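You operate a simulated robot arm through the tools that you are given. There is no shell and no other tool.

The job below is to be done with a simulated two-armed robot. You get a single attempt, and the scene is never put back.

Task
Hold the red cup on the top of the packing bench steady with one hand and put the white ejector pin in it with the other.

Only the result counts: the job must be done as asked and must still hold three seconds after the hand-in. Knocking over, shifting, dropping, spilling or breaking anything else fails it.

Robot
Two 7-joint arms with two-finger parallel grippers on one trunk, on a base that moves. Base frame: it is fixed to the floor where the robot stands at the start and does not move with it; the origin is under the middle of the robot, x ahead of it, y to its left, z up. Lengths are in m, angles in rad, forces in N, time in s.
The left shoulder is at the start at [0.05, 0.168, 1.082], the right one opposite. With the tool pointing down near the work surface each hand reaches from about 0.18 to 0.66 m from the robot's upright axis, wherever it stands, measured 20 degrees to its own side. Places, roughly: red cup [-0.25, 3, 1]; white ejector pin [-0.5, 3.5, 1]. Payload 1.57 kg a hand.
The tool frame of a hand sits at the grasp point between the pads (the TCP): z along the fingers, y along the line on which they close. The tips reach 0.03 m beyond it. Largest opening 0.08 m; finger width 0.017, thickness 0.012; the body of the gripper, 0.04 by 0.082 m, starts 0.08 m behind the TCP.
Orientation is told as [roll, pitch, yaw] about the base's x, y, z axes, in that order, counted from this pose: with the fingers straight down and closing along the base's y, the tool's x points along the base's -x, its y along +y and its z along -z.

Tools
- The arms move only by the tool drive_tool. It takes "left_series", "right_series" or both (then of equal length, played together; a hand with none holds still); each is text: rows parted by semicolons, each of 7 numbers parted by spaces: the shift along the tool's x, y, z in m, then the turn, a rotation vector about the tool's x, y, z in rad, then the finger opening in m, from 0 to 0.08. In form: x y z rx ry rz gripper; .... A call has 1 to 20 rows; each row is the pose to reach, as a shift and turn from the pose commanded when the call began, along the tool's axes at that moment. Rows are played at 5 a second. More than 0.05 m and 0.15 rad between two rows, or a gripper value outside its range, and nothing of the call is played. Where a pose cannot be reached the arm comes as near as it can. A force on the tool above 40 N (or 10 N above the force at the start of the call, whichever is more), or a blocked arm, ends the call early, and 0.2 s more pass. The fingers move at their own pace (about 0.045 m/s each) and stop on an object; they squeeze with about 26 N. The grip force told is the motor's: it shows also when the fingers shut on nothing. Time passes only in rows, and 0.2 s behind the last, so rows that repeat a pose let the fingers close. The reply holds the time, the measured pose of the TCP, the force on the tool along the base axes, the opening and the grip force, in the units named above and with some noise, with the torque about the TCP (base axes, N m) and any sound that the robot's microphone picked up.
- Cameras (640 x 400 px; columns grow to the right, rows downward): "scene" is now at [0.1336, -0.0064, 1.3]; the picture's right is [-0.08, -1.00, 0.00], its down [-0.49, 0.04, -0.87] and it looks along [0.87, -0.07, -0.50] (base axes); focal length 278 px, centre (320, 200). "left" rides on the left gripper at [0.072, 0.007, -0.122] in its tool frame; the picture's right is [-0.09, 1.00, 0.00], its down [-0.84, -0.08, -0.54] and it looks along [-0.54, -0.05, 0.84] (tool axes); focal length 238 px, centre (320, 200). "right" rides on the right gripper at [0.072, -0.007, -0.122] in its tool frame; the picture's right is [0.09, 1.00, 0.00], its down [-0.84, 0.08, -0.54] and it looks along [-0.54, 0.05, 0.84] (tool axes); focal length 238 px, centre (320, 200). There is no depth. A picture from a camera that has moved, and an enlarged one, comes with that camera's place and axes in the base frame and with its lens.
- camera(camera): a new picture of that camera. No time passes.
- lift_body(by): slides the trunk up (or, below 0, down) by that many m; the arms and the scene camera ride with it, the base frame stays. It gives what a move gives, with no picture.
- roll_base(legs): drives the robot by 1 to 6 legs, each [ahead, left, turn to the left] in m, m and rad, along the robot's own axes; the way and the turn of a leg run together, so that a leg with both is an arc; at most 1.5 m and 3.142 rad a leg. The arms and the cameras ride along, it lands a little off, and it stops where it bumps. It gives what a move gives.
- turn_head(pan, tilt): turns the head with the scene camera to pan (to the left, within 1.396 rad either way) and tilt (down, from -0.506 to 1.204), counted from straight ahead of the robot. It gives what a move gives.
- inspect(camera, box): a new picture of the part [left, top, right, bottom] of that camera's present view, enlarged. No time passes.
- finish_job(): hands the job in; it is judged then, once.

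Nothing tells you exact positions but the pictures and the camera data. Unless the task says otherwise, let go and move clear before handing in.

The tools are called after "Call:" as a command line: name --argument value ..., lists and objects as JSON in quotes. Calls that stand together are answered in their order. drive_tool: Moves the arms, as the interface text tells. Its arguments: {"type":"object","properties":{"left_series":{"type":"string"},"right_series":{"type":"string"}},"required":[]} The other tools are called the same way: lift_body (by) moves the trunk up or down; roll_base (legs) drives the base; turn_head (pan, tilt) turns the head that bears the scene camera; camera (camera) takes a picture; inspect (camera, box) takes an enlarged picture of a part of a camera's view; finish_job () hands the job in.

At the start:

```text
clock: 0.0
left_position: [0.4749, 0.186, 1.1239]
left_tool_rot: [-0.001, 0.0, -0.001]
left_wrist_force: [0.2, 0.8, 0.1]
left_ft_torque: [-0.02, 0.02, 0.03]
left_opening: 0.0798
left_finger_force: 0.0
right_position: [0.4465, -0.158, 1.0741]
right_tool_rot: [0.001, 0.0, 0.001]
right_wrist_force: [0.2, 0.2, 0.3]
right_ft_torque: [-0.01, 0.0, 0.0]
right_opening: 0.0802
right_finger_force: 0.1
trunk travel left (down, up): [-0.25, 0.193]
robot x, y, heading: [0.0049, -0.0028, 0.001]
head pan, tilt (commanded): [-0.077, 0.518]
```

scene: 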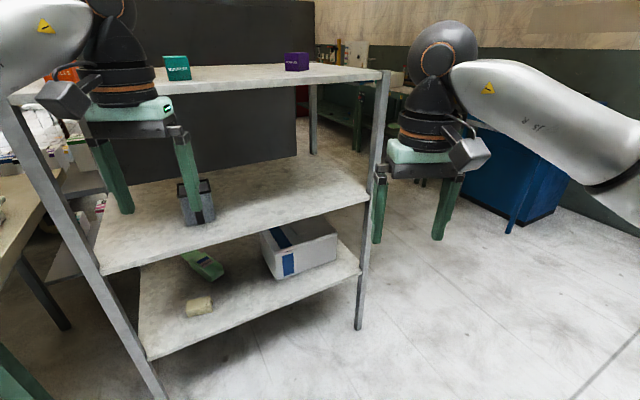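
right: 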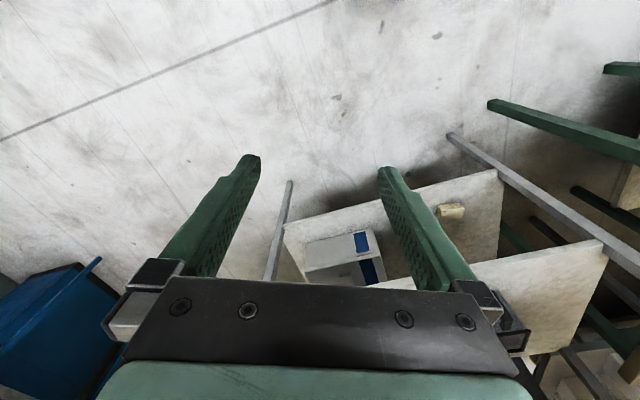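
left: 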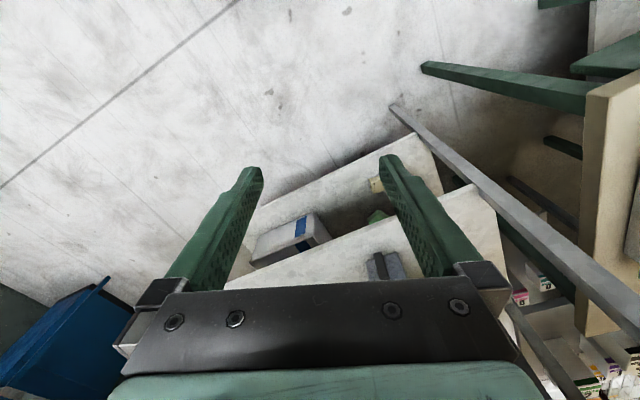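

I see a shelf ahead of the robot with the arms over it; the packing bench should be about 3 m to my left. I'll turn the head left to look at the way there.

Call:
turn_head --pan 1.39 --tilt 0.35

Call:
camera --camera "scene"

```text
clock: 1.6
left_position: [0.4747, 0.1856, 1.124]
left_tool_rot: [0.0, 0.0, -0.001]
left_wrist_force: [0.9, 0.1, -0.2]
left_ft_torque: [0.02, 0.02, 0.01]
left_opening: 0.0799
left_finger_force: 0.0
right_position: [0.4457, -0.1581, 1.0747]
right_tool_rot: [0.0, 0.0, -0.001]
right_wrist_force: [0.6, 0.0, -0.8]
right_ft_torque: [0.0, 0.02, 0.0]
right_opening: 0.0798
right_finger_force: 0.1
trunk travel left (down, up): [-0.25, 0.193]
robot x, y, heading: [-0.0001, -0.0005, 0.0]
head pan, tilt (commanded): [1.389, 0.351]
```

```text
taken
camera scene: at [0.0602, 0.0921, 1.3155], right [0.98, -0.18, 0.0], down [-0.06, -0.34, -0.94], along [0.17, 0.92, -0.34], focal length 278 px, centre (320, 200)
```

scene: 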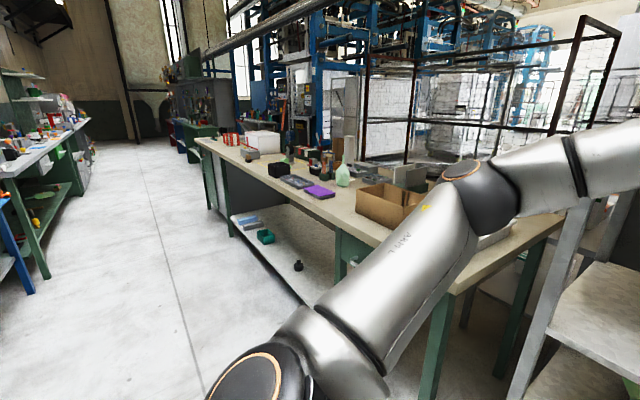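

A long wooden bench runs along to the left, with several objects on it. I'll zoom in on the part where the cup and pin should be.

Call:
inspect --camera "scene" --box '[160, 80, 320, 180]'

Call:
inspect --camera "scene" --box '[0, 60, 160, 260]'

Call:
inspect --camera "scene" --box '[240, 120, 460, 260]'

```text
4.00 times, centred on (240, 130) of scene
camera zoom: at [0.0602, 0.0921, 1.3155], right [0.98, -0.18, 0.0], down [-0.06, -0.34, -0.94], along [0.17, 0.92, -0.34], focal length 1112 px, centre (640, 480)
```

zoom: 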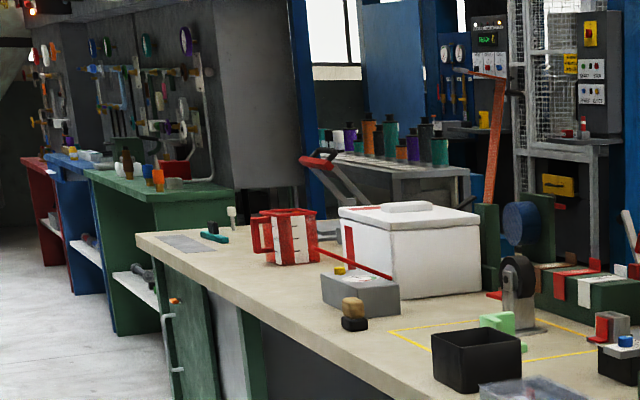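

```text
2.00 times, centred on (80, 160) of scene
camera zoom: at [0.0602, 0.0921, 1.3155], right [0.98, -0.18, 0.0], down [-0.06, -0.34, -0.94], along [0.17, 0.92, -0.34], focal length 556 px, centre (800, 280)
```

zoom: 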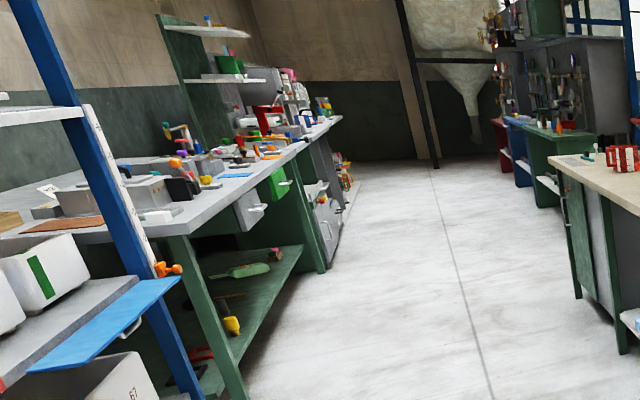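

```text
2.86 times, centred on (350, 190) of scene
camera zoom: at [0.0602, 0.0921, 1.3155], right [0.98, -0.18, 0.0], down [-0.06, -0.34, -0.94], along [0.17, 0.92, -0.34], focal length 794 px, centre (234, 229)
```

zoom: 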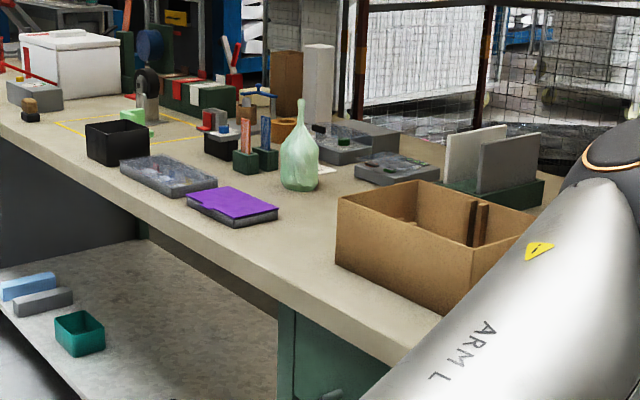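

The red cup with white stripes stands near the far end of the bench, around (-0.28, 2.9). The pin is probably the small white item behind it, near (-0.5, 3.5). The bench's long edge seems to run about 23° off the y axis. I'll turn in place to face the aisle and look again before I drive.

Call:
roll_base --legs '[[0, 0, 1.0]]'

Call:
camera --camera "scene"

```text
clock: 4.5
left_position: [0.1019, 0.5001, 1.1249]
left_tool_rot: [-0.001, -0.001, 1.0]
left_wrist_force: [-0.3, -0.3, 0.1]
left_ft_torque: [-0.01, 0.02, -0.01]
left_opening: 0.08
left_finger_force: 0.1
right_position: [0.3752, 0.2901, 1.0741]
right_tool_rot: [0.002, 0.0, 0.997]
right_wrist_force: [-0.3, -0.5, 0.2]
right_ft_torque: [0.0, 0.0, -0.02]
right_opening: 0.0798
right_finger_force: 0.0
trunk travel left (down, up): [-0.25, 0.193]
robot x, y, heading: [0.0011, 0.0007, 1.003]
head pan, tilt (commanded): [1.389, 0.351]
```

```text
taken
camera scene: at [-0.043, 0.0979, 1.3155], right [0.68, 0.73, 0.0], down [0.25, -0.24, -0.94], along [-0.68, 0.64, -0.34], focal length 278 px, centre (320, 200)
```

scene: 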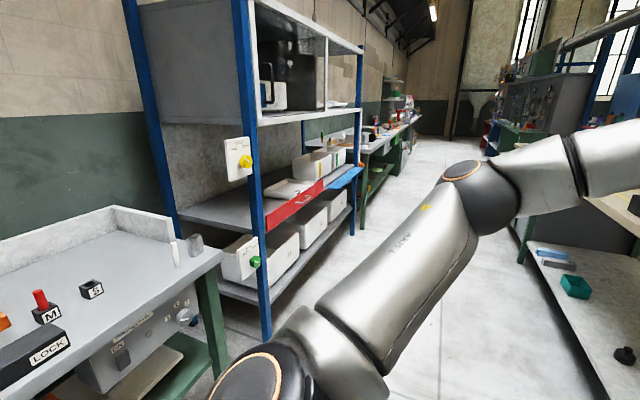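

The aisle is about 1.4 m wide, with shelves on the left and the bench on the right. I'll turn the rest of the way along the aisle and look ahead.

Call:
roll_base --legs '[[0, 0, 0.96]]'

Call:
turn_head --pan -0.3 --tilt 0.3

Call:
camera --camera "scene"

```text
clock: 7.4
left_position: [-0.3516, 0.3696, 1.1239]
left_tool_rot: [-0.001, 0.0, 1.958]
left_wrist_force: [0.3, -0.3, 0.3]
left_ft_torque: [-0.03, 0.01, 0.02]
left_opening: 0.0799
left_finger_force: 0.0
right_position: [-0.0224, 0.4732, 1.075]
right_tool_rot: [0.001, 0.001, 1.959]
right_wrist_force: [-0.4, -0.2, -0.4]
right_ft_torque: [0.01, 0.02, 0.02]
right_opening: 0.0801
right_finger_force: 0.0
trunk travel left (down, up): [-0.25, 0.193]
robot x, y, heading: [-0.0002, 0.0007, 1.961]
head pan, tilt (commanded): [1.389, 0.351]
```

```text
clock: 9.1
left_position: [-0.35, 0.3692, 1.1247]
left_tool_rot: [0.0, -0.001, 1.959]
left_wrist_force: [0.3, -0.3, 0.5]
left_ft_torque: [-0.01, 0.01, 0.01]
left_opening: 0.0797
left_finger_force: 0.2
right_position: [-0.0218, 0.4732, 1.0753]
right_tool_rot: [0.002, 0.0, 1.957]
right_wrist_force: [0.4, 0.3, 0.5]
right_ft_torque: [-0.03, 0.01, -0.01]
right_opening: 0.0799
right_finger_force: 0.0
trunk travel left (down, up): [-0.25, 0.193]
robot x, y, heading: [-0.0002, 0.0011, 1.96]
head pan, tilt (commanded): [-0.3, 0.3]
```

```text
taken
camera scene: at [-0.0199, 0.1306, 1.3202], right [1.0, 0.09, 0.0], down [0.03, -0.29, -0.96], along [-0.08, 0.95, -0.3], focal length 278 px, centre (320, 200)
```

scene: 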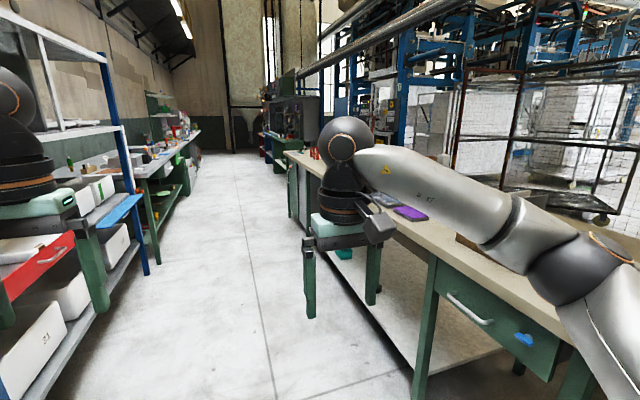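

The aisle ahead is clear and the bench edge runs parallel on my right. I'll drive 1.4 m forward and take another look.

Call:
roll_base --legs '[[1.4, 0, 0]]'

Call:
turn_head --pan -0.4 --tilt 0.4

Call:
camera --camera "scene"

```text
clock: 16.1
left_position: [-0.8799, 1.6686, 1.1236]
left_tool_rot: [-0.001, -0.003, 1.96]
left_wrist_force: [0.2, 0.4, 0.6]
left_ft_torque: [-0.01, -0.03, 0.03]
left_opening: 0.08
left_finger_force: 0.1
right_position: [-0.5515, 1.7725, 1.0753]
right_tool_rot: [0.0, -0.001, 1.959]
right_wrist_force: [0.3, 0.1, 0.1]
right_ft_torque: [0.0, 0.0, 0.0]
right_opening: 0.08
right_finger_force: 0.0
trunk travel left (down, up): [-0.25, 0.193]
robot x, y, heading: [-0.5315, 1.2996, 1.955]
head pan, tilt (commanded): [-0.3, 0.3]
```

```text
clock: 16.8
left_position: [-0.8814, 1.6685, 1.1228]
left_tool_rot: [-0.002, -0.003, 1.958]
left_wrist_force: [0.4, 0.9, -0.1]
left_ft_torque: [-0.01, -0.01, 0.01]
left_opening: 0.08
left_finger_force: 0.0
right_position: [-0.5502, 1.7716, 1.0748]
right_tool_rot: [0.0, 0.001, 1.958]
right_wrist_force: [0.6, 0.1, 0.6]
right_ft_torque: [0.02, -0.02, 0.0]
right_opening: 0.08
right_finger_force: 0.0
trunk travel left (down, up): [-0.25, 0.193]
robot x, y, heading: [-0.5311, 1.2982, 1.958]
head pan, tilt (commanded): [-0.4, 0.4]
```

```text
taken
camera scene: at [-0.5402, 1.4289, 1.311], right [1.0, -0.01, 0.0], down [0.0, -0.39, -0.92], along [0.01, 0.92, -0.39], focal length 278 px, centre (320, 200)
```

scene: 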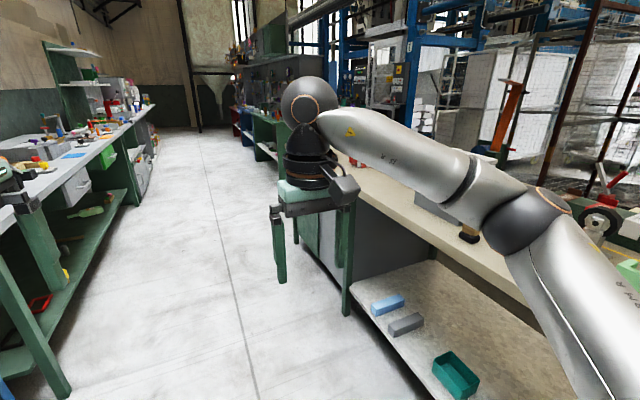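

The arm hides the cup from here, but the path is clear. I'll go about 1.0 m further and then turn partly toward the bench, staying outside its edge.

Call:
roll_base --legs '[[1.0, 0, 0]]'

Call:
roll_base --legs '[[0, 0, -0.8]]'

Call:
turn_head --pan 0.0 --tilt 0.5

Call:
camera --camera "scene"

```text
clock: 22.0
left_position: [-1.2635, 2.6092, 1.1224]
left_tool_rot: [0.001, 0.0, 1.958]
left_wrist_force: [0.6, 0.2, -0.8]
left_ft_torque: [-0.01, 0.03, 0.03]
left_opening: 0.0801
left_finger_force: 0.1
right_position: [-0.933, 2.713, 1.0744]
right_tool_rot: [0.0, 0.001, 1.956]
right_wrist_force: [-0.1, 0.0, -0.8]
right_ft_torque: [-0.02, 0.0, -0.01]
right_opening: 0.0802
right_finger_force: 0.0
trunk travel left (down, up): [-0.25, 0.193]
robot x, y, heading: [-0.9091, 2.2386, 1.956]
head pan, tilt (commanded): [-0.4, 0.4]
```

```text
clock: 24.5
left_position: [-0.891, 2.7469, 1.1247]
left_tool_rot: [0.0, -0.001, 1.16]
left_wrist_force: [0.0, -0.2, 0.6]
left_ft_torque: [-0.02, 0.02, 0.01]
left_opening: 0.0801
left_finger_force: 0.0
right_position: [-0.5883, 2.5841, 1.0759]
right_tool_rot: [0.0, -0.001, 1.159]
right_wrist_force: [0.9, 0.1, 0.1]
right_ft_torque: [0.02, -0.04, 0.0]
right_opening: 0.0799
right_finger_force: 0.0
trunk travel left (down, up): [-0.25, 0.193]
robot x, y, heading: [-0.9147, 2.2414, 1.157]
head pan, tilt (commanded): [-0.4, 0.4]
```

```text
clock: 25.4
left_position: [-0.8914, 2.7481, 1.1237]
left_tool_rot: [0.001, -0.001, 1.158]
left_wrist_force: [0.1, 0.0, 0.2]
left_ft_torque: [0.01, 0.01, -0.01]
left_opening: 0.0799
left_finger_force: 0.0
right_position: [-0.5885, 2.5836, 1.0753]
right_tool_rot: [0.001, -0.001, 1.159]
right_wrist_force: [-0.3, 0.1, -0.8]
right_ft_torque: [0.0, 0.01, -0.03]
right_opening: 0.0802
right_finger_force: 0.0
trunk travel left (down, up): [-0.25, 0.193]
robot x, y, heading: [-0.9153, 2.2392, 1.16]
head pan, tilt (commanded): [0.0, 0.499]
```

```text
taken
camera scene: at [-0.8564, 2.359, 1.3018], right [0.92, -0.4, 0.0], down [-0.19, -0.44, -0.88], along [0.35, 0.8, -0.48], focal length 278 px, centre (320, 200)
```

scene: 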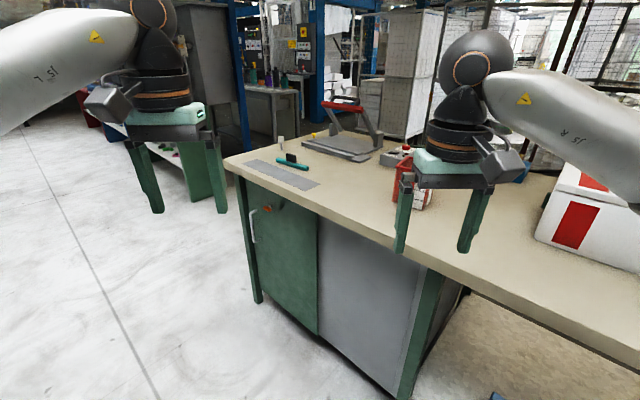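

Call:
inspect --camera "scene" --box '[215, 90, 415, 215]'

Call:
inspect --camera "scene" --box '[370, 120, 640, 290]'

```text
3.20 times, centred on (315, 152) of scene
camera zoom: at [-0.8564, 2.359, 1.3018], right [0.92, -0.4, 0.0], down [-0.19, -0.44, -0.88], along [0.35, 0.8, -0.48], focal length 889 px, centre (336, 352)
```

zoom: 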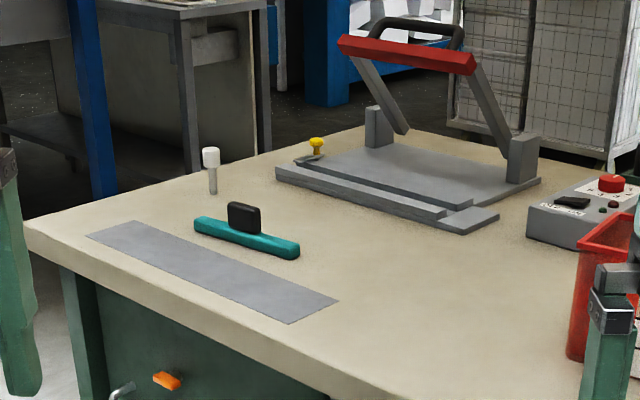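

```text
2.35 times, centred on (505, 205) of scene
camera zoom: at [-0.8564, 2.359, 1.3018], right [0.92, -0.4, 0.0], down [-0.19, -0.44, -0.88], along [0.35, 0.8, -0.48], focal length 654 px, centre (-115, 188)
```

zoom: 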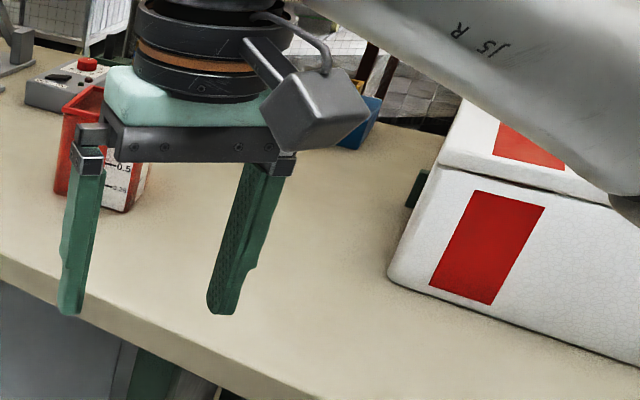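

The white-headed pin stands upright near the bench's left end at about (-0.52, 3.58), roughly 0.07 m tall on a bench top near z 0.885. The cup is near (-0.31, 2.91). I'll look down to see the size of the base, and use the wrist cameras for a better look at the cup.

Call:
turn_head --pan -0.3 --tilt 1.2

Call:
camera --camera "scene"

Call:
camera --camera "right"

Call:
camera --camera "left"

```text
clock: 26.4
left_position: [-0.8906, 2.7481, 1.1242]
left_tool_rot: [0.0, -0.004, 1.159]
left_wrist_force: [0.2, 0.3, 0.7]
left_ft_torque: [0.03, 0.0, -0.02]
left_opening: 0.08
left_finger_force: 0.0
right_position: [-0.588, 2.5841, 1.075]
right_tool_rot: [0.0, 0.0, 1.159]
right_wrist_force: [0.3, 0.2, -0.2]
right_ft_torque: [0.0, 0.01, 0.0]
right_opening: 0.0798
right_finger_force: 0.0
trunk travel left (down, up): [-0.25, 0.193]
robot x, y, heading: [-0.9112, 2.238, 1.162]
head pan, tilt (commanded): [-0.3, 1.201]
```

```text
taken
camera scene: at [-0.8564, 2.318, 1.2481], right [0.76, -0.65, 0.0], down [-0.61, -0.71, -0.36], along [0.24, 0.27, -0.93], focal length 278 px, centre (320, 200)
```

scene: 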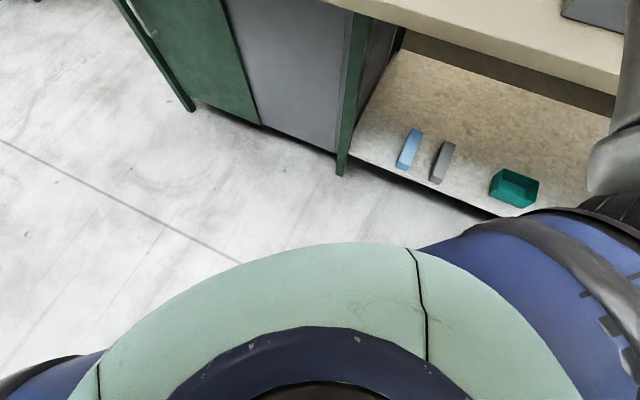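

```text
taken
camera right: at [-0.6096, 2.516, 1.1972], right [-0.95, 0.31, 0.0], down [0.26, 0.8, 0.54], along [0.17, 0.51, -0.84], focal length 238 px, centre (320, 200)
```

right: 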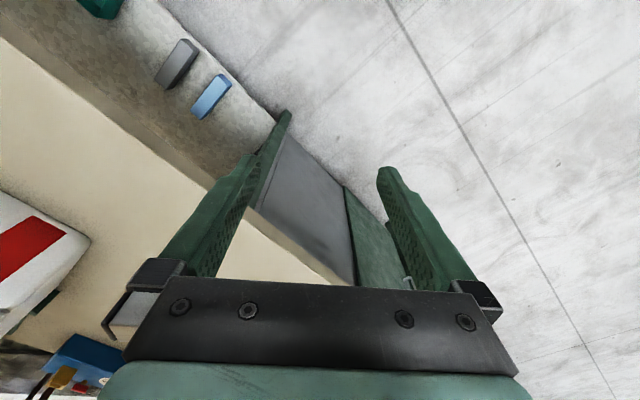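

```text
taken
camera left: at [-0.9261, 2.6843, 1.2445], right [-0.88, 0.48, 0.0], down [0.41, 0.73, 0.54], along [0.26, 0.48, -0.84], focal length 238 px, centre (320, 200)
```

left: 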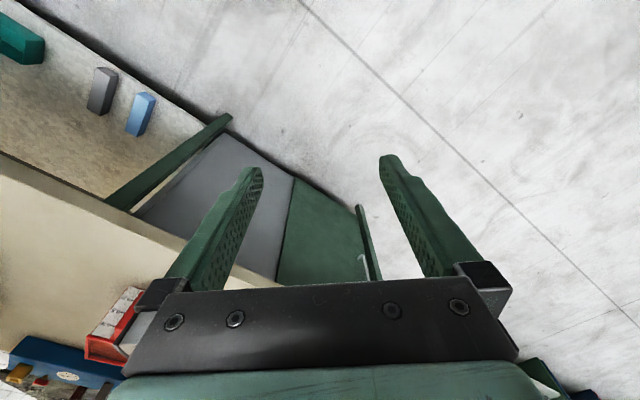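

The base looks about 0.32–0.38 m in radius, so I can stand roughly 0.35 m from the bench edge. I'll face the bench squarely (heading about 0.38) while still outside its edge, then slide left toward the pin.

Call:
roll_base --legs '[[0, 0, -0.78]]'

Call:
turn_head --pan 0.6 --tilt 0.5

Call:
camera --camera "scene"

Call:
camera --camera "left"

```text
clock: 28.9
left_position: [-0.54, 2.5873, 1.1245]
left_tool_rot: [0.0, -0.001, 0.38]
left_wrist_force: [0.1, 0.2, 0.8]
left_ft_torque: [-0.03, 0.04, 0.01]
left_opening: 0.0797
left_finger_force: 0.0
right_position: [-0.4395, 2.2555, 1.0754]
right_tool_rot: [-0.001, 0.0, 0.38]
right_wrist_force: [0.2, 1.1, 0.4]
right_ft_torque: [0.0, -0.01, 0.01]
right_opening: 0.0799
right_finger_force: 0.1
trunk travel left (down, up): [-0.25, 0.193]
robot x, y, heading: [-0.9151, 2.2401, 0.38]
head pan, tilt (commanded): [-0.3, 1.201]
```

```text
clock: 30.1
left_position: [-0.5409, 2.5869, 1.1253]
left_tool_rot: [-0.002, -0.002, 0.382]
left_wrist_force: [-0.4, -0.2, -0.6]
left_ft_torque: [0.0, -0.02, -0.01]
left_opening: 0.0799
left_finger_force: 0.0
right_position: [-0.4381, 2.2568, 1.0747]
right_tool_rot: [0.001, -0.001, 0.38]
right_wrist_force: [-0.2, 0.2, 0.6]
right_ft_torque: [-0.01, 0.01, -0.01]
right_opening: 0.08
right_finger_force: 0.0
trunk travel left (down, up): [-0.25, 0.193]
robot x, y, heading: [-0.9139, 2.2376, 0.38]
head pan, tilt (commanded): [0.6, 0.499]
```

```text
taken
camera scene: at [-0.8212, 2.3295, 1.3017], right [0.83, -0.56, 0.0], down [-0.27, -0.4, -0.88], along [0.49, 0.73, -0.48], focal length 278 px, centre (320, 200)
```

scene: 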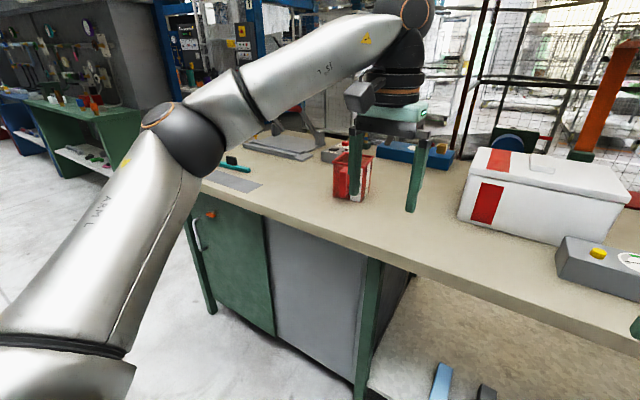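

```text
taken
camera left: at [-0.6091, 2.5662, 1.2445], right [-0.29, 0.96, 0.0], down [0.8, 0.24, 0.54], along [0.52, 0.16, -0.84], focal length 238 px, centre (320, 200)
```

left: 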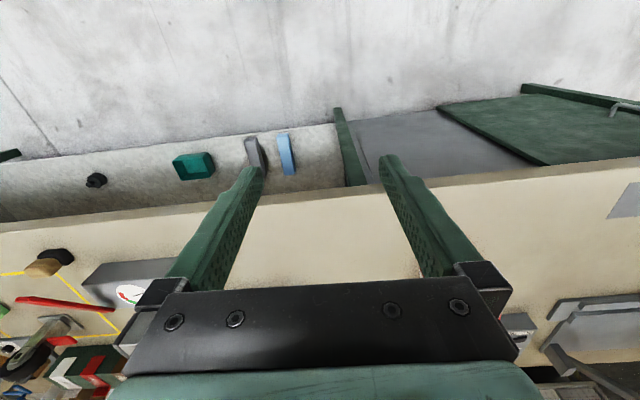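

The bench edge is about 0.62 m ahead of my axis and nearly square to me, with heading 0.39 being exact. I'll slide left about 0.88 m so that the left hand lines up with the pin.

Call:
roll_base --legs '[[0, 0.88, 0.012]]'

Call:
turn_head --pan 0.1 --tilt 0.6

Call:
camera --camera "scene"

Call:
camera --camera "left"

Call:
camera --camera "right"

```text
clock: 38.2
left_position: [-0.8712, 3.4031, 1.1237]
left_tool_rot: [0.0, -0.003, 0.388]
left_wrist_force: [-0.1, -0.8, 0.4]
left_ft_torque: [0.0, 0.0, 0.01]
left_opening: 0.0799
left_finger_force: 0.1
right_position: [-0.7682, 3.0747, 1.0746]
right_tool_rot: [-0.001, 0.0, 0.388]
right_wrist_force: [1.2, 1.1, 0.0]
right_ft_torque: [-0.01, -0.01, -0.01]
right_opening: 0.0799
right_finger_force: 0.1
trunk travel left (down, up): [-0.25, 0.193]
robot x, y, heading: [-1.2422, 3.0494, 0.39]
head pan, tilt (commanded): [0.6, 0.499]
```

```text
clock: 39.1
left_position: [-0.8712, 3.4039, 1.124]
left_tool_rot: [0.0, -0.002, 0.387]
left_wrist_force: [0.0, 0.6, -0.5]
left_ft_torque: [0.02, 0.03, 0.0]
left_opening: 0.08
left_finger_force: 0.0
right_position: [-0.7687, 3.0745, 1.0756]
right_tool_rot: [-0.001, 0.0, 0.386]
right_wrist_force: [0.1, 0.1, 0.3]
right_ft_torque: [0.01, 0.05, 0.01]
right_opening: 0.0798
right_finger_force: 0.1
trunk travel left (down, up): [-0.25, 0.193]
robot x, y, heading: [-1.2436, 3.0514, 0.387]
head pan, tilt (commanded): [0.099, 0.6]
```

```text
taken
camera scene: at [-1.123, 3.11, 1.2927], right [0.47, -0.88, 0.0], down [-0.5, -0.26, -0.83], along [0.73, 0.39, -0.56], focal length 278 px, centre (320, 200)
```

scene: 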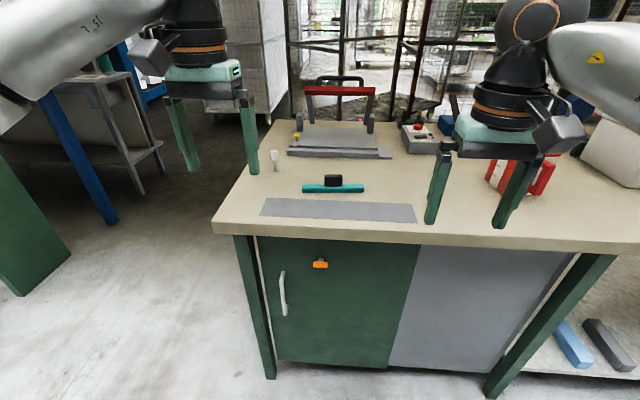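

```text
taken
camera left: at [-0.9403, 3.3826, 1.2445], right [-0.29, 0.96, 0.0], down [0.8, 0.24, 0.54], along [0.52, 0.16, -0.84], focal length 238 px, centre (320, 200)
```

left: 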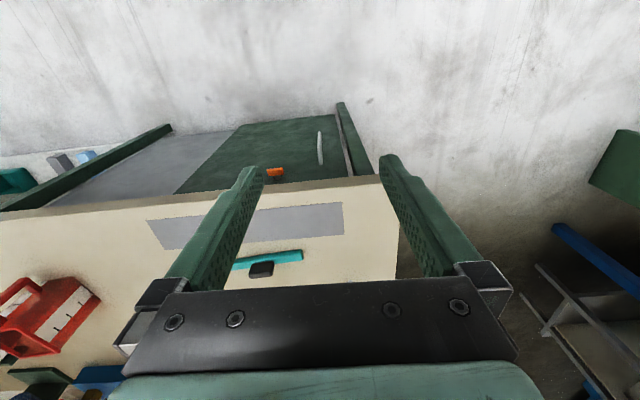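

```text
taken
camera right: at [-0.8309, 3.042, 1.1972], right [-0.46, 0.89, 0.0], down [0.75, 0.39, 0.54], along [0.48, 0.25, -0.84], focal length 238 px, centre (320, 200)
```

right: 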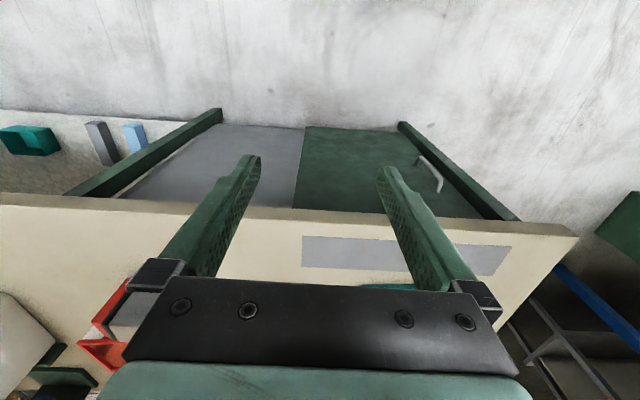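

Call:
inspect --camera "scene" --box '[230, 120, 390, 220]'

Call:
inspect --camera "scene" --box '[430, 110, 590, 210]'

Call:
inspect --camera "left" --box '[0, 250, 160, 350]'

```text
4.00 times, centred on (310, 170) of scene
camera zoom: at [-1.123, 3.11, 1.2927], right [0.47, -0.88, 0.0], down [-0.5, -0.26, -0.83], along [0.73, 0.39, -0.56], focal length 1112 px, centre (360, 320)
```

zoom: 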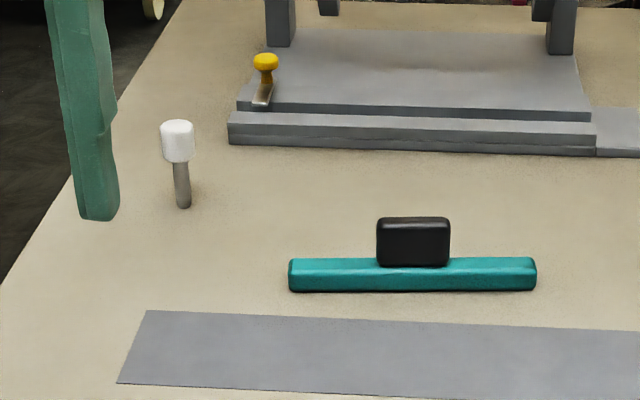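

```text
4.00 times, centred on (510, 160) of scene
camera zoom: at [-1.123, 3.11, 1.2927], right [0.47, -0.88, 0.0], down [-0.5, -0.26, -0.83], along [0.73, 0.39, -0.56], focal length 1112 px, centre (-440, 360)
```

zoom: 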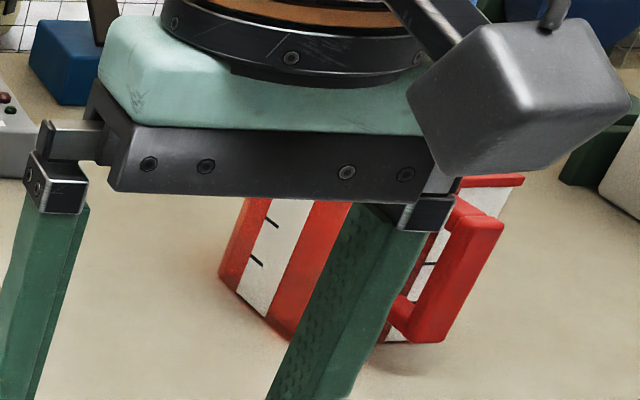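

```text
4.00 times, centred on (80, 300) of left
camera zoom: at [-0.9403, 3.3826, 1.2445], right [-0.29, 0.96, 0.0], down [0.8, 0.24, 0.54], along [0.52, 0.16, -0.84], focal length 953 px, centre (1280, -200)
```

zoom: 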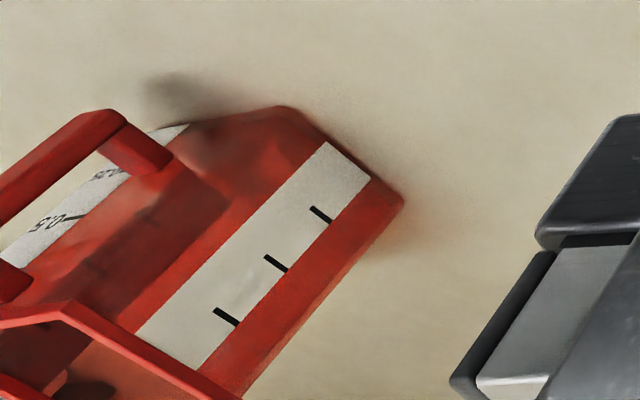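

The pin's base triangulates to about (-0.521, 3.580), with its head spanning z≈0.923–0.953. The cup is a square measuring cup with a handle on its right-hand side. I'll move 0.2 m toward the bench and check the gap by looking down.

Call:
roll_base --legs '[[0.2, 0, 0.006]]'

Call:
turn_head --pan 0.0 --tilt 1.2

Call:
camera --camera "scene"

```text
clock: 40.7
left_position: [-0.6863, 3.4835, 1.1236]
left_tool_rot: [0.0, -0.001, 0.392]
left_wrist_force: [-0.2, -0.2, 0.3]
left_ft_torque: [0.0, 0.0, -0.02]
left_opening: 0.0799
left_finger_force: 0.1
right_position: [-0.5826, 3.1551, 1.0744]
right_tool_rot: [-0.001, -0.001, 0.393]
right_wrist_force: [-0.4, 0.0, -0.2]
right_ft_torque: [-0.01, 0.02, -0.01]
right_opening: 0.08
right_finger_force: 0.1
trunk travel left (down, up): [-0.25, 0.193]
robot x, y, heading: [-1.0545, 3.1297, 0.391]
head pan, tilt (commanded): [0.099, 0.6]
```

```text
clock: 41.7
left_position: [-0.689, 3.4827, 1.124]
left_tool_rot: [0.0, -0.002, 0.392]
left_wrist_force: [-0.1, 0.1, 0.8]
left_ft_torque: [-0.01, 0.01, -0.02]
left_opening: 0.08
left_finger_force: 0.1
right_position: [-0.5832, 3.1533, 1.075]
right_tool_rot: [0.001, 0.0, 0.394]
right_wrist_force: [-0.1, -0.4, 0.5]
right_ft_torque: [0.03, -0.01, 0.0]
right_opening: 0.08
right_finger_force: 0.1
trunk travel left (down, up): [-0.25, 0.193]
robot x, y, heading: [-1.0543, 3.1298, 0.392]
head pan, tilt (commanded): [0.0, 1.201]
```

```text
taken
camera scene: at [-0.964, 3.1665, 1.2481], right [0.38, -0.92, 0.0], down [-0.86, -0.36, -0.36], along [0.34, 0.14, -0.93], focal length 278 px, centre (320, 200)
```

scene: 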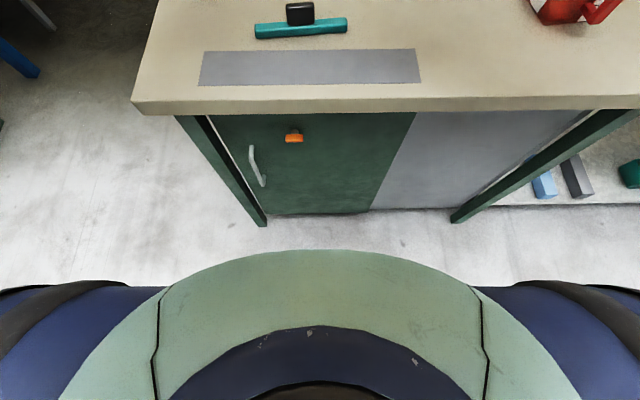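

The base front has about 0.13 m of clearance to the bench legs at worst. I'll creep 0.08 m closer, which puts the pin about 0.59 ahead and 0.21 left, within left-hand reach.

Call:
roll_base --legs '[[0.08, 0, 0]]'

Call:
turn_head --pan 0.3 --tilt 0.75

Call:
camera --camera "scene"

Call:
camera --camera "left"

```text
clock: 42.8
left_position: [-0.6144, 3.513, 1.1238]
left_tool_rot: [-0.001, -0.002, 0.396]
left_wrist_force: [0.0, 0.1, -0.6]
left_ft_torque: [-0.02, 0.01, -0.03]
left_opening: 0.0797
left_finger_force: 0.1
right_position: [-0.5078, 3.186, 1.0742]
right_tool_rot: [0.0, 0.0, 0.395]
right_wrist_force: [0.0, -1.1, 0.1]
right_ft_torque: [-0.03, 0.03, 0.0]
right_opening: 0.0802
right_finger_force: 0.0
trunk travel left (down, up): [-0.25, 0.193]
robot x, y, heading: [-0.9804, 3.1596, 0.394]
head pan, tilt (commanded): [0.0, 1.201]
```

```text
clock: 43.6
left_position: [-0.6144, 3.5125, 1.1251]
left_tool_rot: [0.0, -0.003, 0.395]
left_wrist_force: [-0.1, -0.2, 0.0]
left_ft_torque: [-0.03, 0.0, 0.0]
left_opening: 0.0798
left_finger_force: 0.0
right_position: [-0.5076, 3.1842, 1.0748]
right_tool_rot: [0.001, 0.0, 0.395]
right_wrist_force: [0.2, 1.1, -0.8]
right_ft_torque: [0.01, 0.01, -0.02]
right_opening: 0.0798
right_finger_force: 0.0
trunk travel left (down, up): [-0.25, 0.193]
robot x, y, heading: [-0.9857, 3.1613, 0.392]
head pan, tilt (commanded): [0.3, 0.75]
```

```text
taken
camera scene: at [-0.8781, 3.2287, 1.2798], right [0.64, -0.77, 0.0], down [-0.53, -0.44, -0.73], along [0.56, 0.47, -0.68], focal length 278 px, centre (320, 200)
```

scene: 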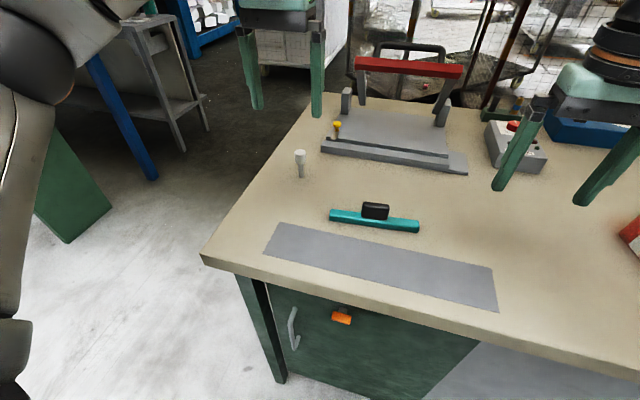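

```text
taken
camera left: at [-0.6831, 3.4914, 1.2447], right [-0.3, 0.95, 0.0], down [0.8, 0.25, 0.54], along [0.52, 0.16, -0.84], focal length 238 px, centre (320, 200)
```

left: 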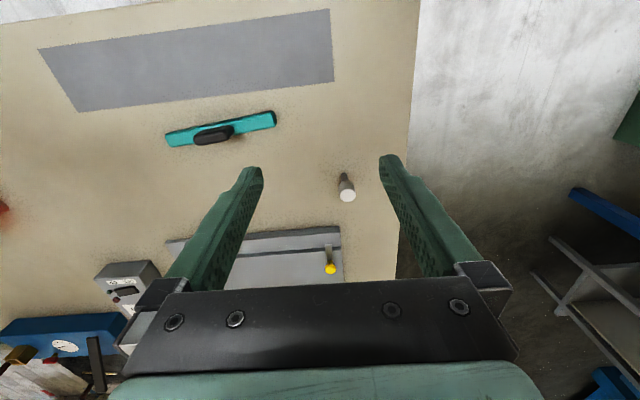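

Two views agree that the pin is at about (-0.522, 3.581). I'll move the left hand over it at height, lower it part way, and check its alignment.

Call:
drive_tool --left_series "-0.03 0.007 0 0 0 0 0.08; -0.06 0.014 0 0 0 0 0.08; -0.09 0.021 0 0 0 0 0.08; -0.1115 0.027 0 0 0 0 0.08; -0.1115 0.027 0.03 0 0 0 0.08; -0.1115 0.027 0.06 0 0 0 0.08; -0.1115 0.027 0.09 0 0 0 0.08; -0.1115 0.027 0.09 0 0 0 0.08"

Call:
camera --camera "left"

Call:
camera --camera "scene"

```text
clock: 45.5
left_position: [-0.521, 3.5811, 1.0329]
left_tool_rot: [0.001, -0.002, 0.394]
left_wrist_force: [-0.3, 0.6, 0.6]
left_ft_torque: [0.02, 0.01, -0.02]
left_opening: 0.0802
left_finger_force: 0.0
left hand out of reach, approached as far as the arm can: row 4
right_position: [-0.5095, 3.1842, 1.0763]
right_tool_rot: [-0.001, 0.0, 0.395]
right_wrist_force: [-0.4, -0.8, -0.3]
right_ft_torque: [0.02, 0.01, 0.03]
right_opening: 0.0799
right_finger_force: 0.0
trunk travel left (down, up): [-0.25, 0.193]
robot x, y, heading: [-0.9804, 3.161, 0.393]
head pan, tilt (commanded): [0.3, 0.75]
```

```text
taken
camera left: at [-0.5903, 3.5592, 1.1539], right [-0.3, 0.95, 0.0], down [0.8, 0.25, 0.54], along [0.52, 0.16, -0.84], focal length 238 px, centre (320, 200)
```

left: 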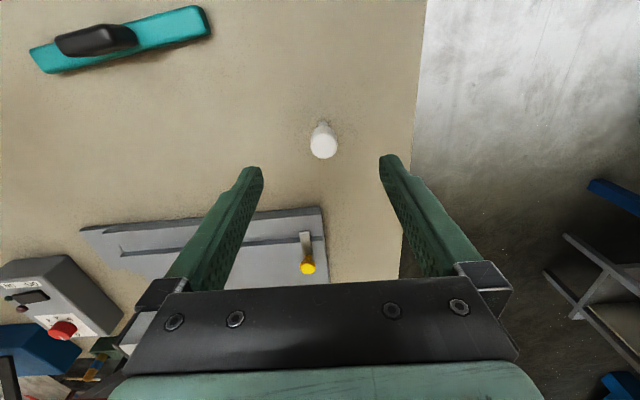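

```text
taken
camera scene: at [-0.8781, 3.2286, 1.2798], right [0.64, -0.77, 0.0], down [-0.52, -0.44, -0.73], along [0.56, 0.47, -0.68], focal length 278 px, centre (320, 200)
```

scene: 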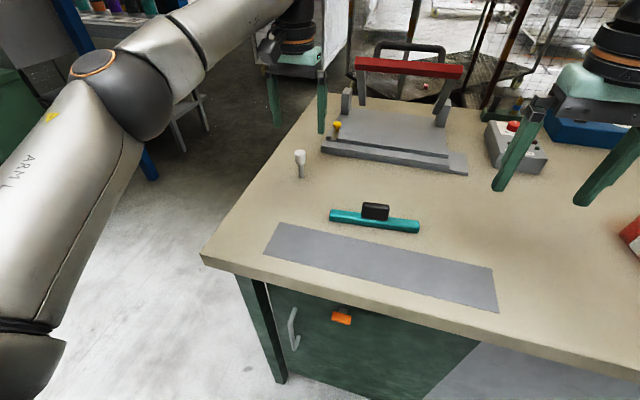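

The hand is centred over the pin to within about 3 mm, and the pin's head sits in line between the fingers. I'll lower it so the pads straddle the head, then close.

Call:
drive_tool --left_series "0 0.002 0.03 0 0 0 0.08; 0 0.002 0.06 0 0 0 0.08; 0 0.002 0.085 0 0 0 0.08; 0 0.002 0.096 0 0 0 0.08; 0 0.002 0.096 0 0 0 0.08"

Call:
camera --camera "left"

Call:
inspect --camera "scene" --box '[230, 100, 390, 200]'

```text
clock: 46.6
left_position: [-0.5214, 3.5822, 0.9394]
left_tool_rot: [0.0, -0.004, 0.394]
left_wrist_force: [0.5, -0.3, 0.0]
left_ft_torque: [-0.05, -0.02, 0.0]
left_opening: 0.0798
left_finger_force: 0.1
right_position: [-0.5086, 3.1847, 1.0752]
right_tool_rot: [-0.001, 0.0, 0.395]
right_wrist_force: [0.6, -0.1, -0.1]
right_ft_torque: [-0.02, 0.03, -0.02]
right_opening: 0.0799
right_finger_force: 0.1
trunk travel left (down, up): [-0.25, 0.193]
robot x, y, heading: [-0.9843, 3.1569, 0.392]
head pan, tilt (commanded): [0.3, 0.75]
```

```text
taken
camera left: at [-0.5908, 3.5615, 1.0589], right [-0.3, 0.95, 0.0], down [0.8, 0.25, 0.54], along [0.52, 0.16, -0.84], focal length 238 px, centre (320, 200)
```

left: 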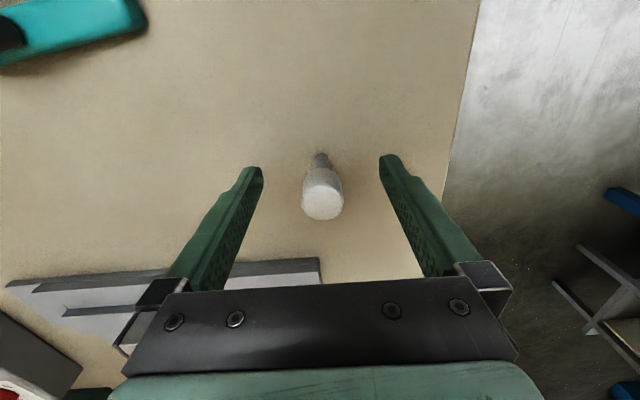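

```text
4.00 times, centred on (310, 150) of scene
camera zoom: at [-0.8781, 3.2287, 1.2798], right [0.64, -0.77, 0.0], down [-0.52, -0.44, -0.73], along [0.56, 0.47, -0.68], focal length 1112 px, centre (360, 400)
```

zoom: 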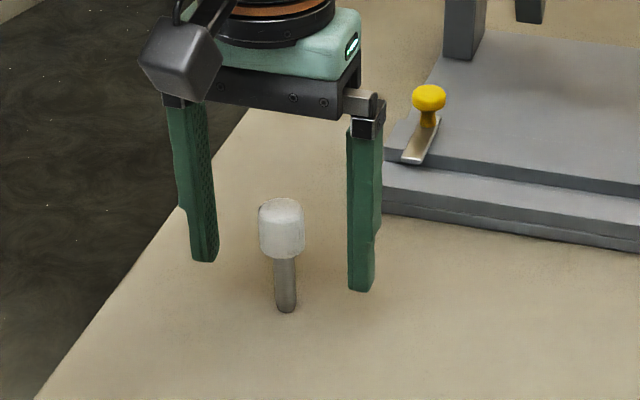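

The pin's head sits right between the pads. I'll close the left gripper on it.

Call:
drive_tool --left_series "0 0 0 0 0 0 0.04; 0 0 0 0 0 0 0.02; 0 0 0 0 0 0 0.0; 0 0 0 0 0 0 0.0; 0 0 0 0 0 0 0.0; 0 0 0 0 0 0 0.0; 0 0 0 0 0 0 0.0"

Call:
camera --camera "left"

Call:
inspect --camera "scene" --box '[230, 100, 390, 200]'

```text
clock: 48.2
left_position: [-0.5216, 3.5833, 0.9387]
left_tool_rot: [0.0, -0.002, 0.395]
left_wrist_force: [0.7, -0.4, -0.4]
left_ft_torque: [0.04, -0.02, -0.01]
left_opening: 0.0238
left_finger_force: 26.1
right_position: [-0.5087, 3.1854, 1.0758]
right_tool_rot: [-0.002, 0.001, 0.394]
right_wrist_force: [0.6, 0.3, 0.6]
right_ft_torque: [-0.01, 0.01, 0.01]
right_opening: 0.0799
right_finger_force: 0.1
trunk travel left (down, up): [-0.25, 0.193]
robot x, y, heading: [-0.9844, 3.162, 0.394]
head pan, tilt (commanded): [0.3, 0.75]
```

```text
taken
camera left: at [-0.5908, 3.5615, 1.059], right [-0.3, 0.95, 0.0], down [0.8, 0.25, 0.54], along [0.52, 0.16, -0.84], focal length 238 px, centre (320, 200)
```

left: 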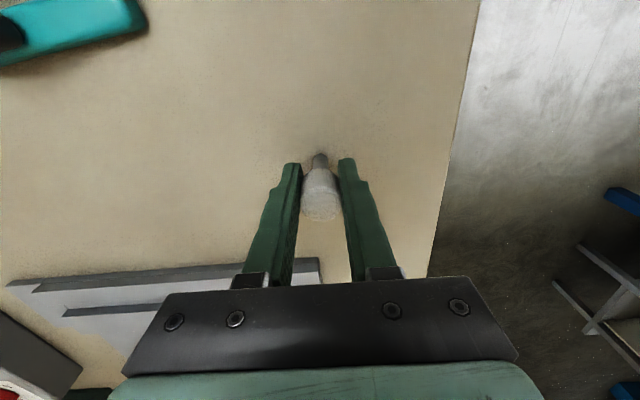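

```text
4.00 times, centred on (310, 150) of scene
camera zoom: at [-0.8781, 3.2288, 1.2798], right [0.64, -0.77, 0.0], down [-0.52, -0.44, -0.73], along [0.56, 0.47, -0.68], focal length 1112 px, centre (360, 400)
```

zoom: 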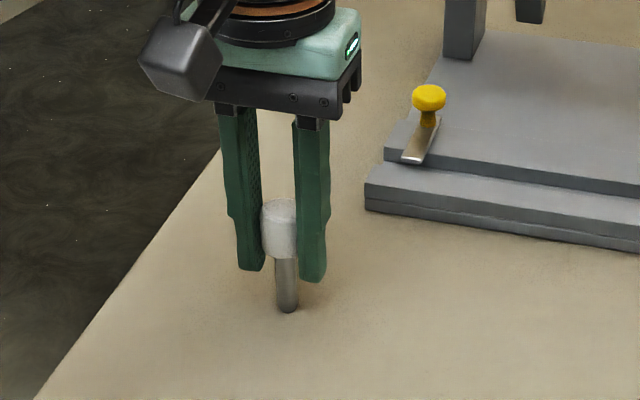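

The pin's head is gripped (opening 0.0238 m at 26 N). I'll lift it straight up first, then retract and raise it further.

Call:
drive_tool --left_series "0 0 -0.02 0 0 0 0; 0 0 -0.05 0 0 0 0; 0 0 -0.09 0 0 0 0; 0.03 -0.007 -0.12 0 0 0 0; 0.06 -0.014 -0.15 0 0 0 0; 0.09 -0.021 -0.18 0 0 0 0; 0.11 -0.027 -0.2 0 0 0 0; 0.11 -0.027 -0.2 0 0 0 0"

Call:
camera --camera "left"

Call:
camera --camera "scene"

```text
clock: 50.0
left_position: [-0.6151, 3.515, 1.1391]
left_tool_rot: [0.001, -0.002, 0.394]
left_wrist_force: [-0.1, -0.6, -0.3]
left_ft_torque: [0.01, 0.01, -0.06]
left_opening: 0.0236
left_finger_force: 25.5
right_position: [-0.509, 3.1859, 1.0745]
right_tool_rot: [0.0, 0.001, 0.395]
right_wrist_force: [0.0, -0.1, 0.5]
right_ft_torque: [0.0, -0.01, 0.04]
right_opening: 0.0799
right_finger_force: 0.0
trunk travel left (down, up): [-0.25, 0.193]
robot x, y, heading: [-0.9852, 3.1597, 0.396]
head pan, tilt (commanded): [0.3, 0.75]
```

```text
taken
camera left: at [-0.6837, 3.4933, 1.2586], right [-0.3, 0.95, 0.0], down [0.8, 0.25, 0.54], along [0.52, 0.16, -0.84], focal length 238 px, centre (320, 200)
```

left: 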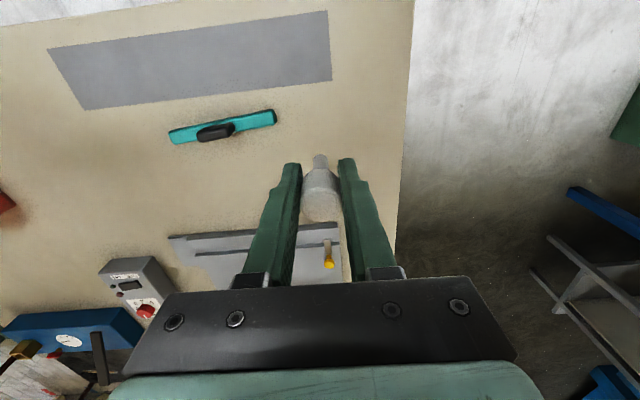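

```text
taken
camera scene: at [-0.878, 3.2288, 1.2798], right [0.64, -0.77, 0.0], down [-0.52, -0.44, -0.73], along [0.56, 0.47, -0.68], focal length 278 px, centre (320, 200)
```

scene: 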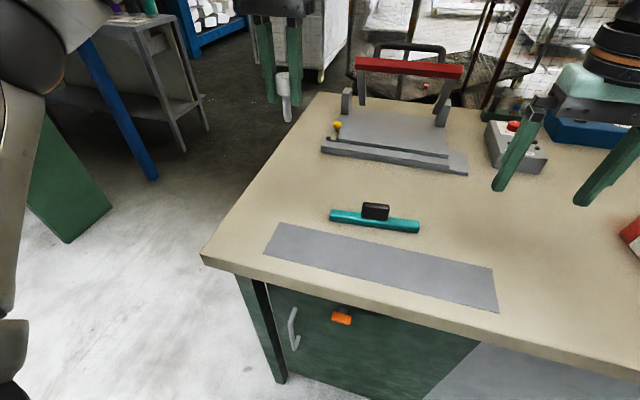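

The pin is securely in the left hand, and its tip hangs at about z 1.07. Now I'll look at the cup before moving the base.

Call:
turn_head --pan -0.5 --tilt 0.65

Call:
camera --camera "scene"

Call:
camera --camera "right"

```text
clock: 51.2
left_position: [-0.6157, 3.5162, 1.1378]
left_tool_rot: [0.0, -0.002, 0.395]
left_wrist_force: [-0.7, 0.1, -0.7]
left_ft_torque: [0.01, 0.0, -0.03]
left_opening: 0.0239
left_finger_force: 25.8
right_position: [-0.5091, 3.1849, 1.0759]
right_tool_rot: [0.001, 0.001, 0.396]
right_wrist_force: [-0.4, 0.0, -0.1]
right_ft_torque: [0.01, 0.0, 0.01]
right_opening: 0.08
right_finger_force: 0.0
trunk travel left (down, up): [-0.25, 0.193]
robot x, y, heading: [-0.9786, 3.1578, 0.389]
head pan, tilt (commanded): [-0.499, 0.649]
```

```text
taken
camera scene: at [-0.8555, 3.1667, 1.2884], right [-0.1, -0.99, 0.0], down [-0.6, 0.06, -0.8], along [0.79, -0.08, -0.6], focal length 278 px, centre (320, 200)
```

scene: 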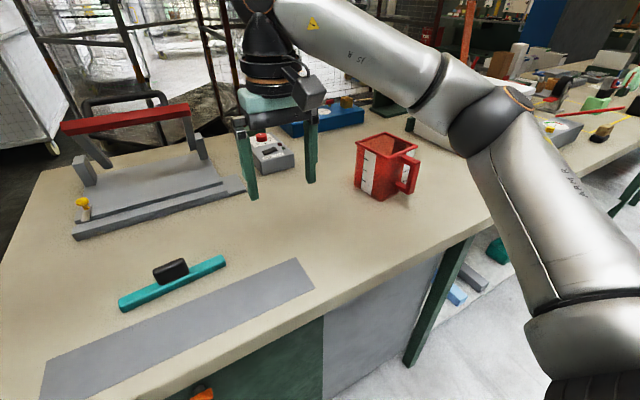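

```text
taken
camera right: at [-0.5716, 3.1514, 1.1973], right [-0.47, 0.88, 0.0], down [0.74, 0.39, 0.54], along [0.48, 0.25, -0.84], focal length 238 px, centre (320, 200)
```

right: 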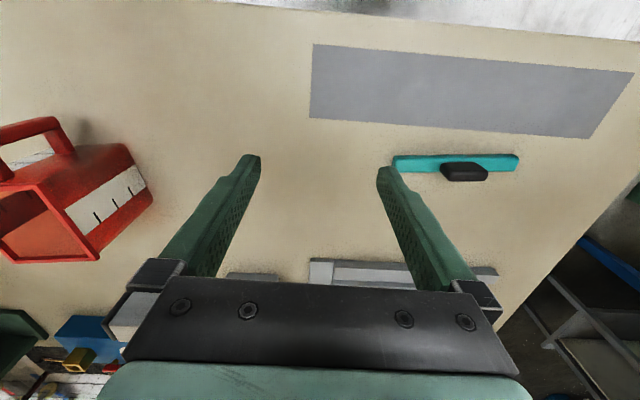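

Call:
inspect --camera "scene" --box '[330, 115, 450, 215]'

Call:
inspect --camera "right" --box '[0, 90, 180, 290]'

```text
4.00 times, centred on (390, 165) of scene
camera zoom: at [-0.8555, 3.1667, 1.2884], right [-0.1, -0.99, 0.0], down [-0.6, 0.06, -0.8], along [0.79, -0.08, -0.6], focal length 1112 px, centre (40, 340)
```

zoom: 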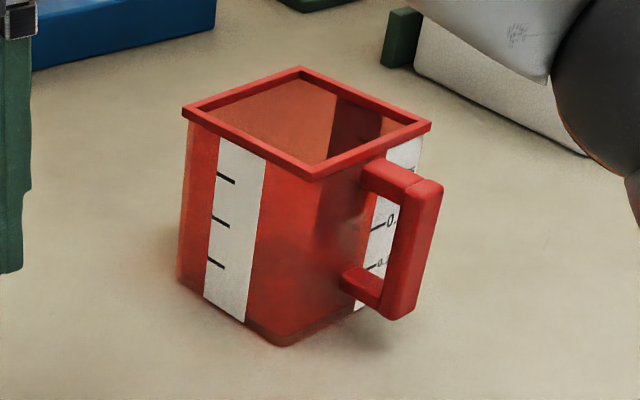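

```text
2.00 times, centred on (90, 190) of right
camera zoom: at [-0.5716, 3.1514, 1.1973], right [-0.47, 0.88, 0.0], down [0.74, 0.39, 0.54], along [0.48, 0.25, -0.84], focal length 477 px, centre (780, 220)
```

zoom: 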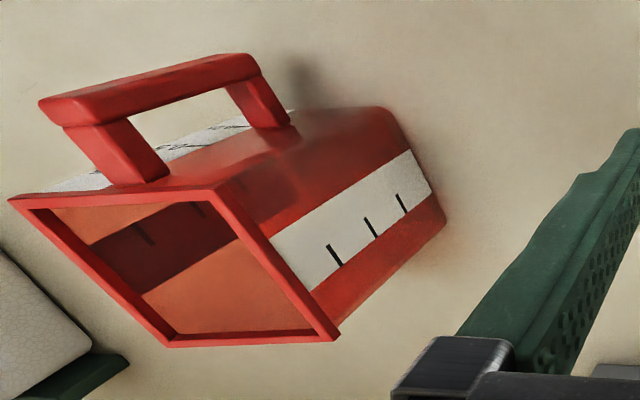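

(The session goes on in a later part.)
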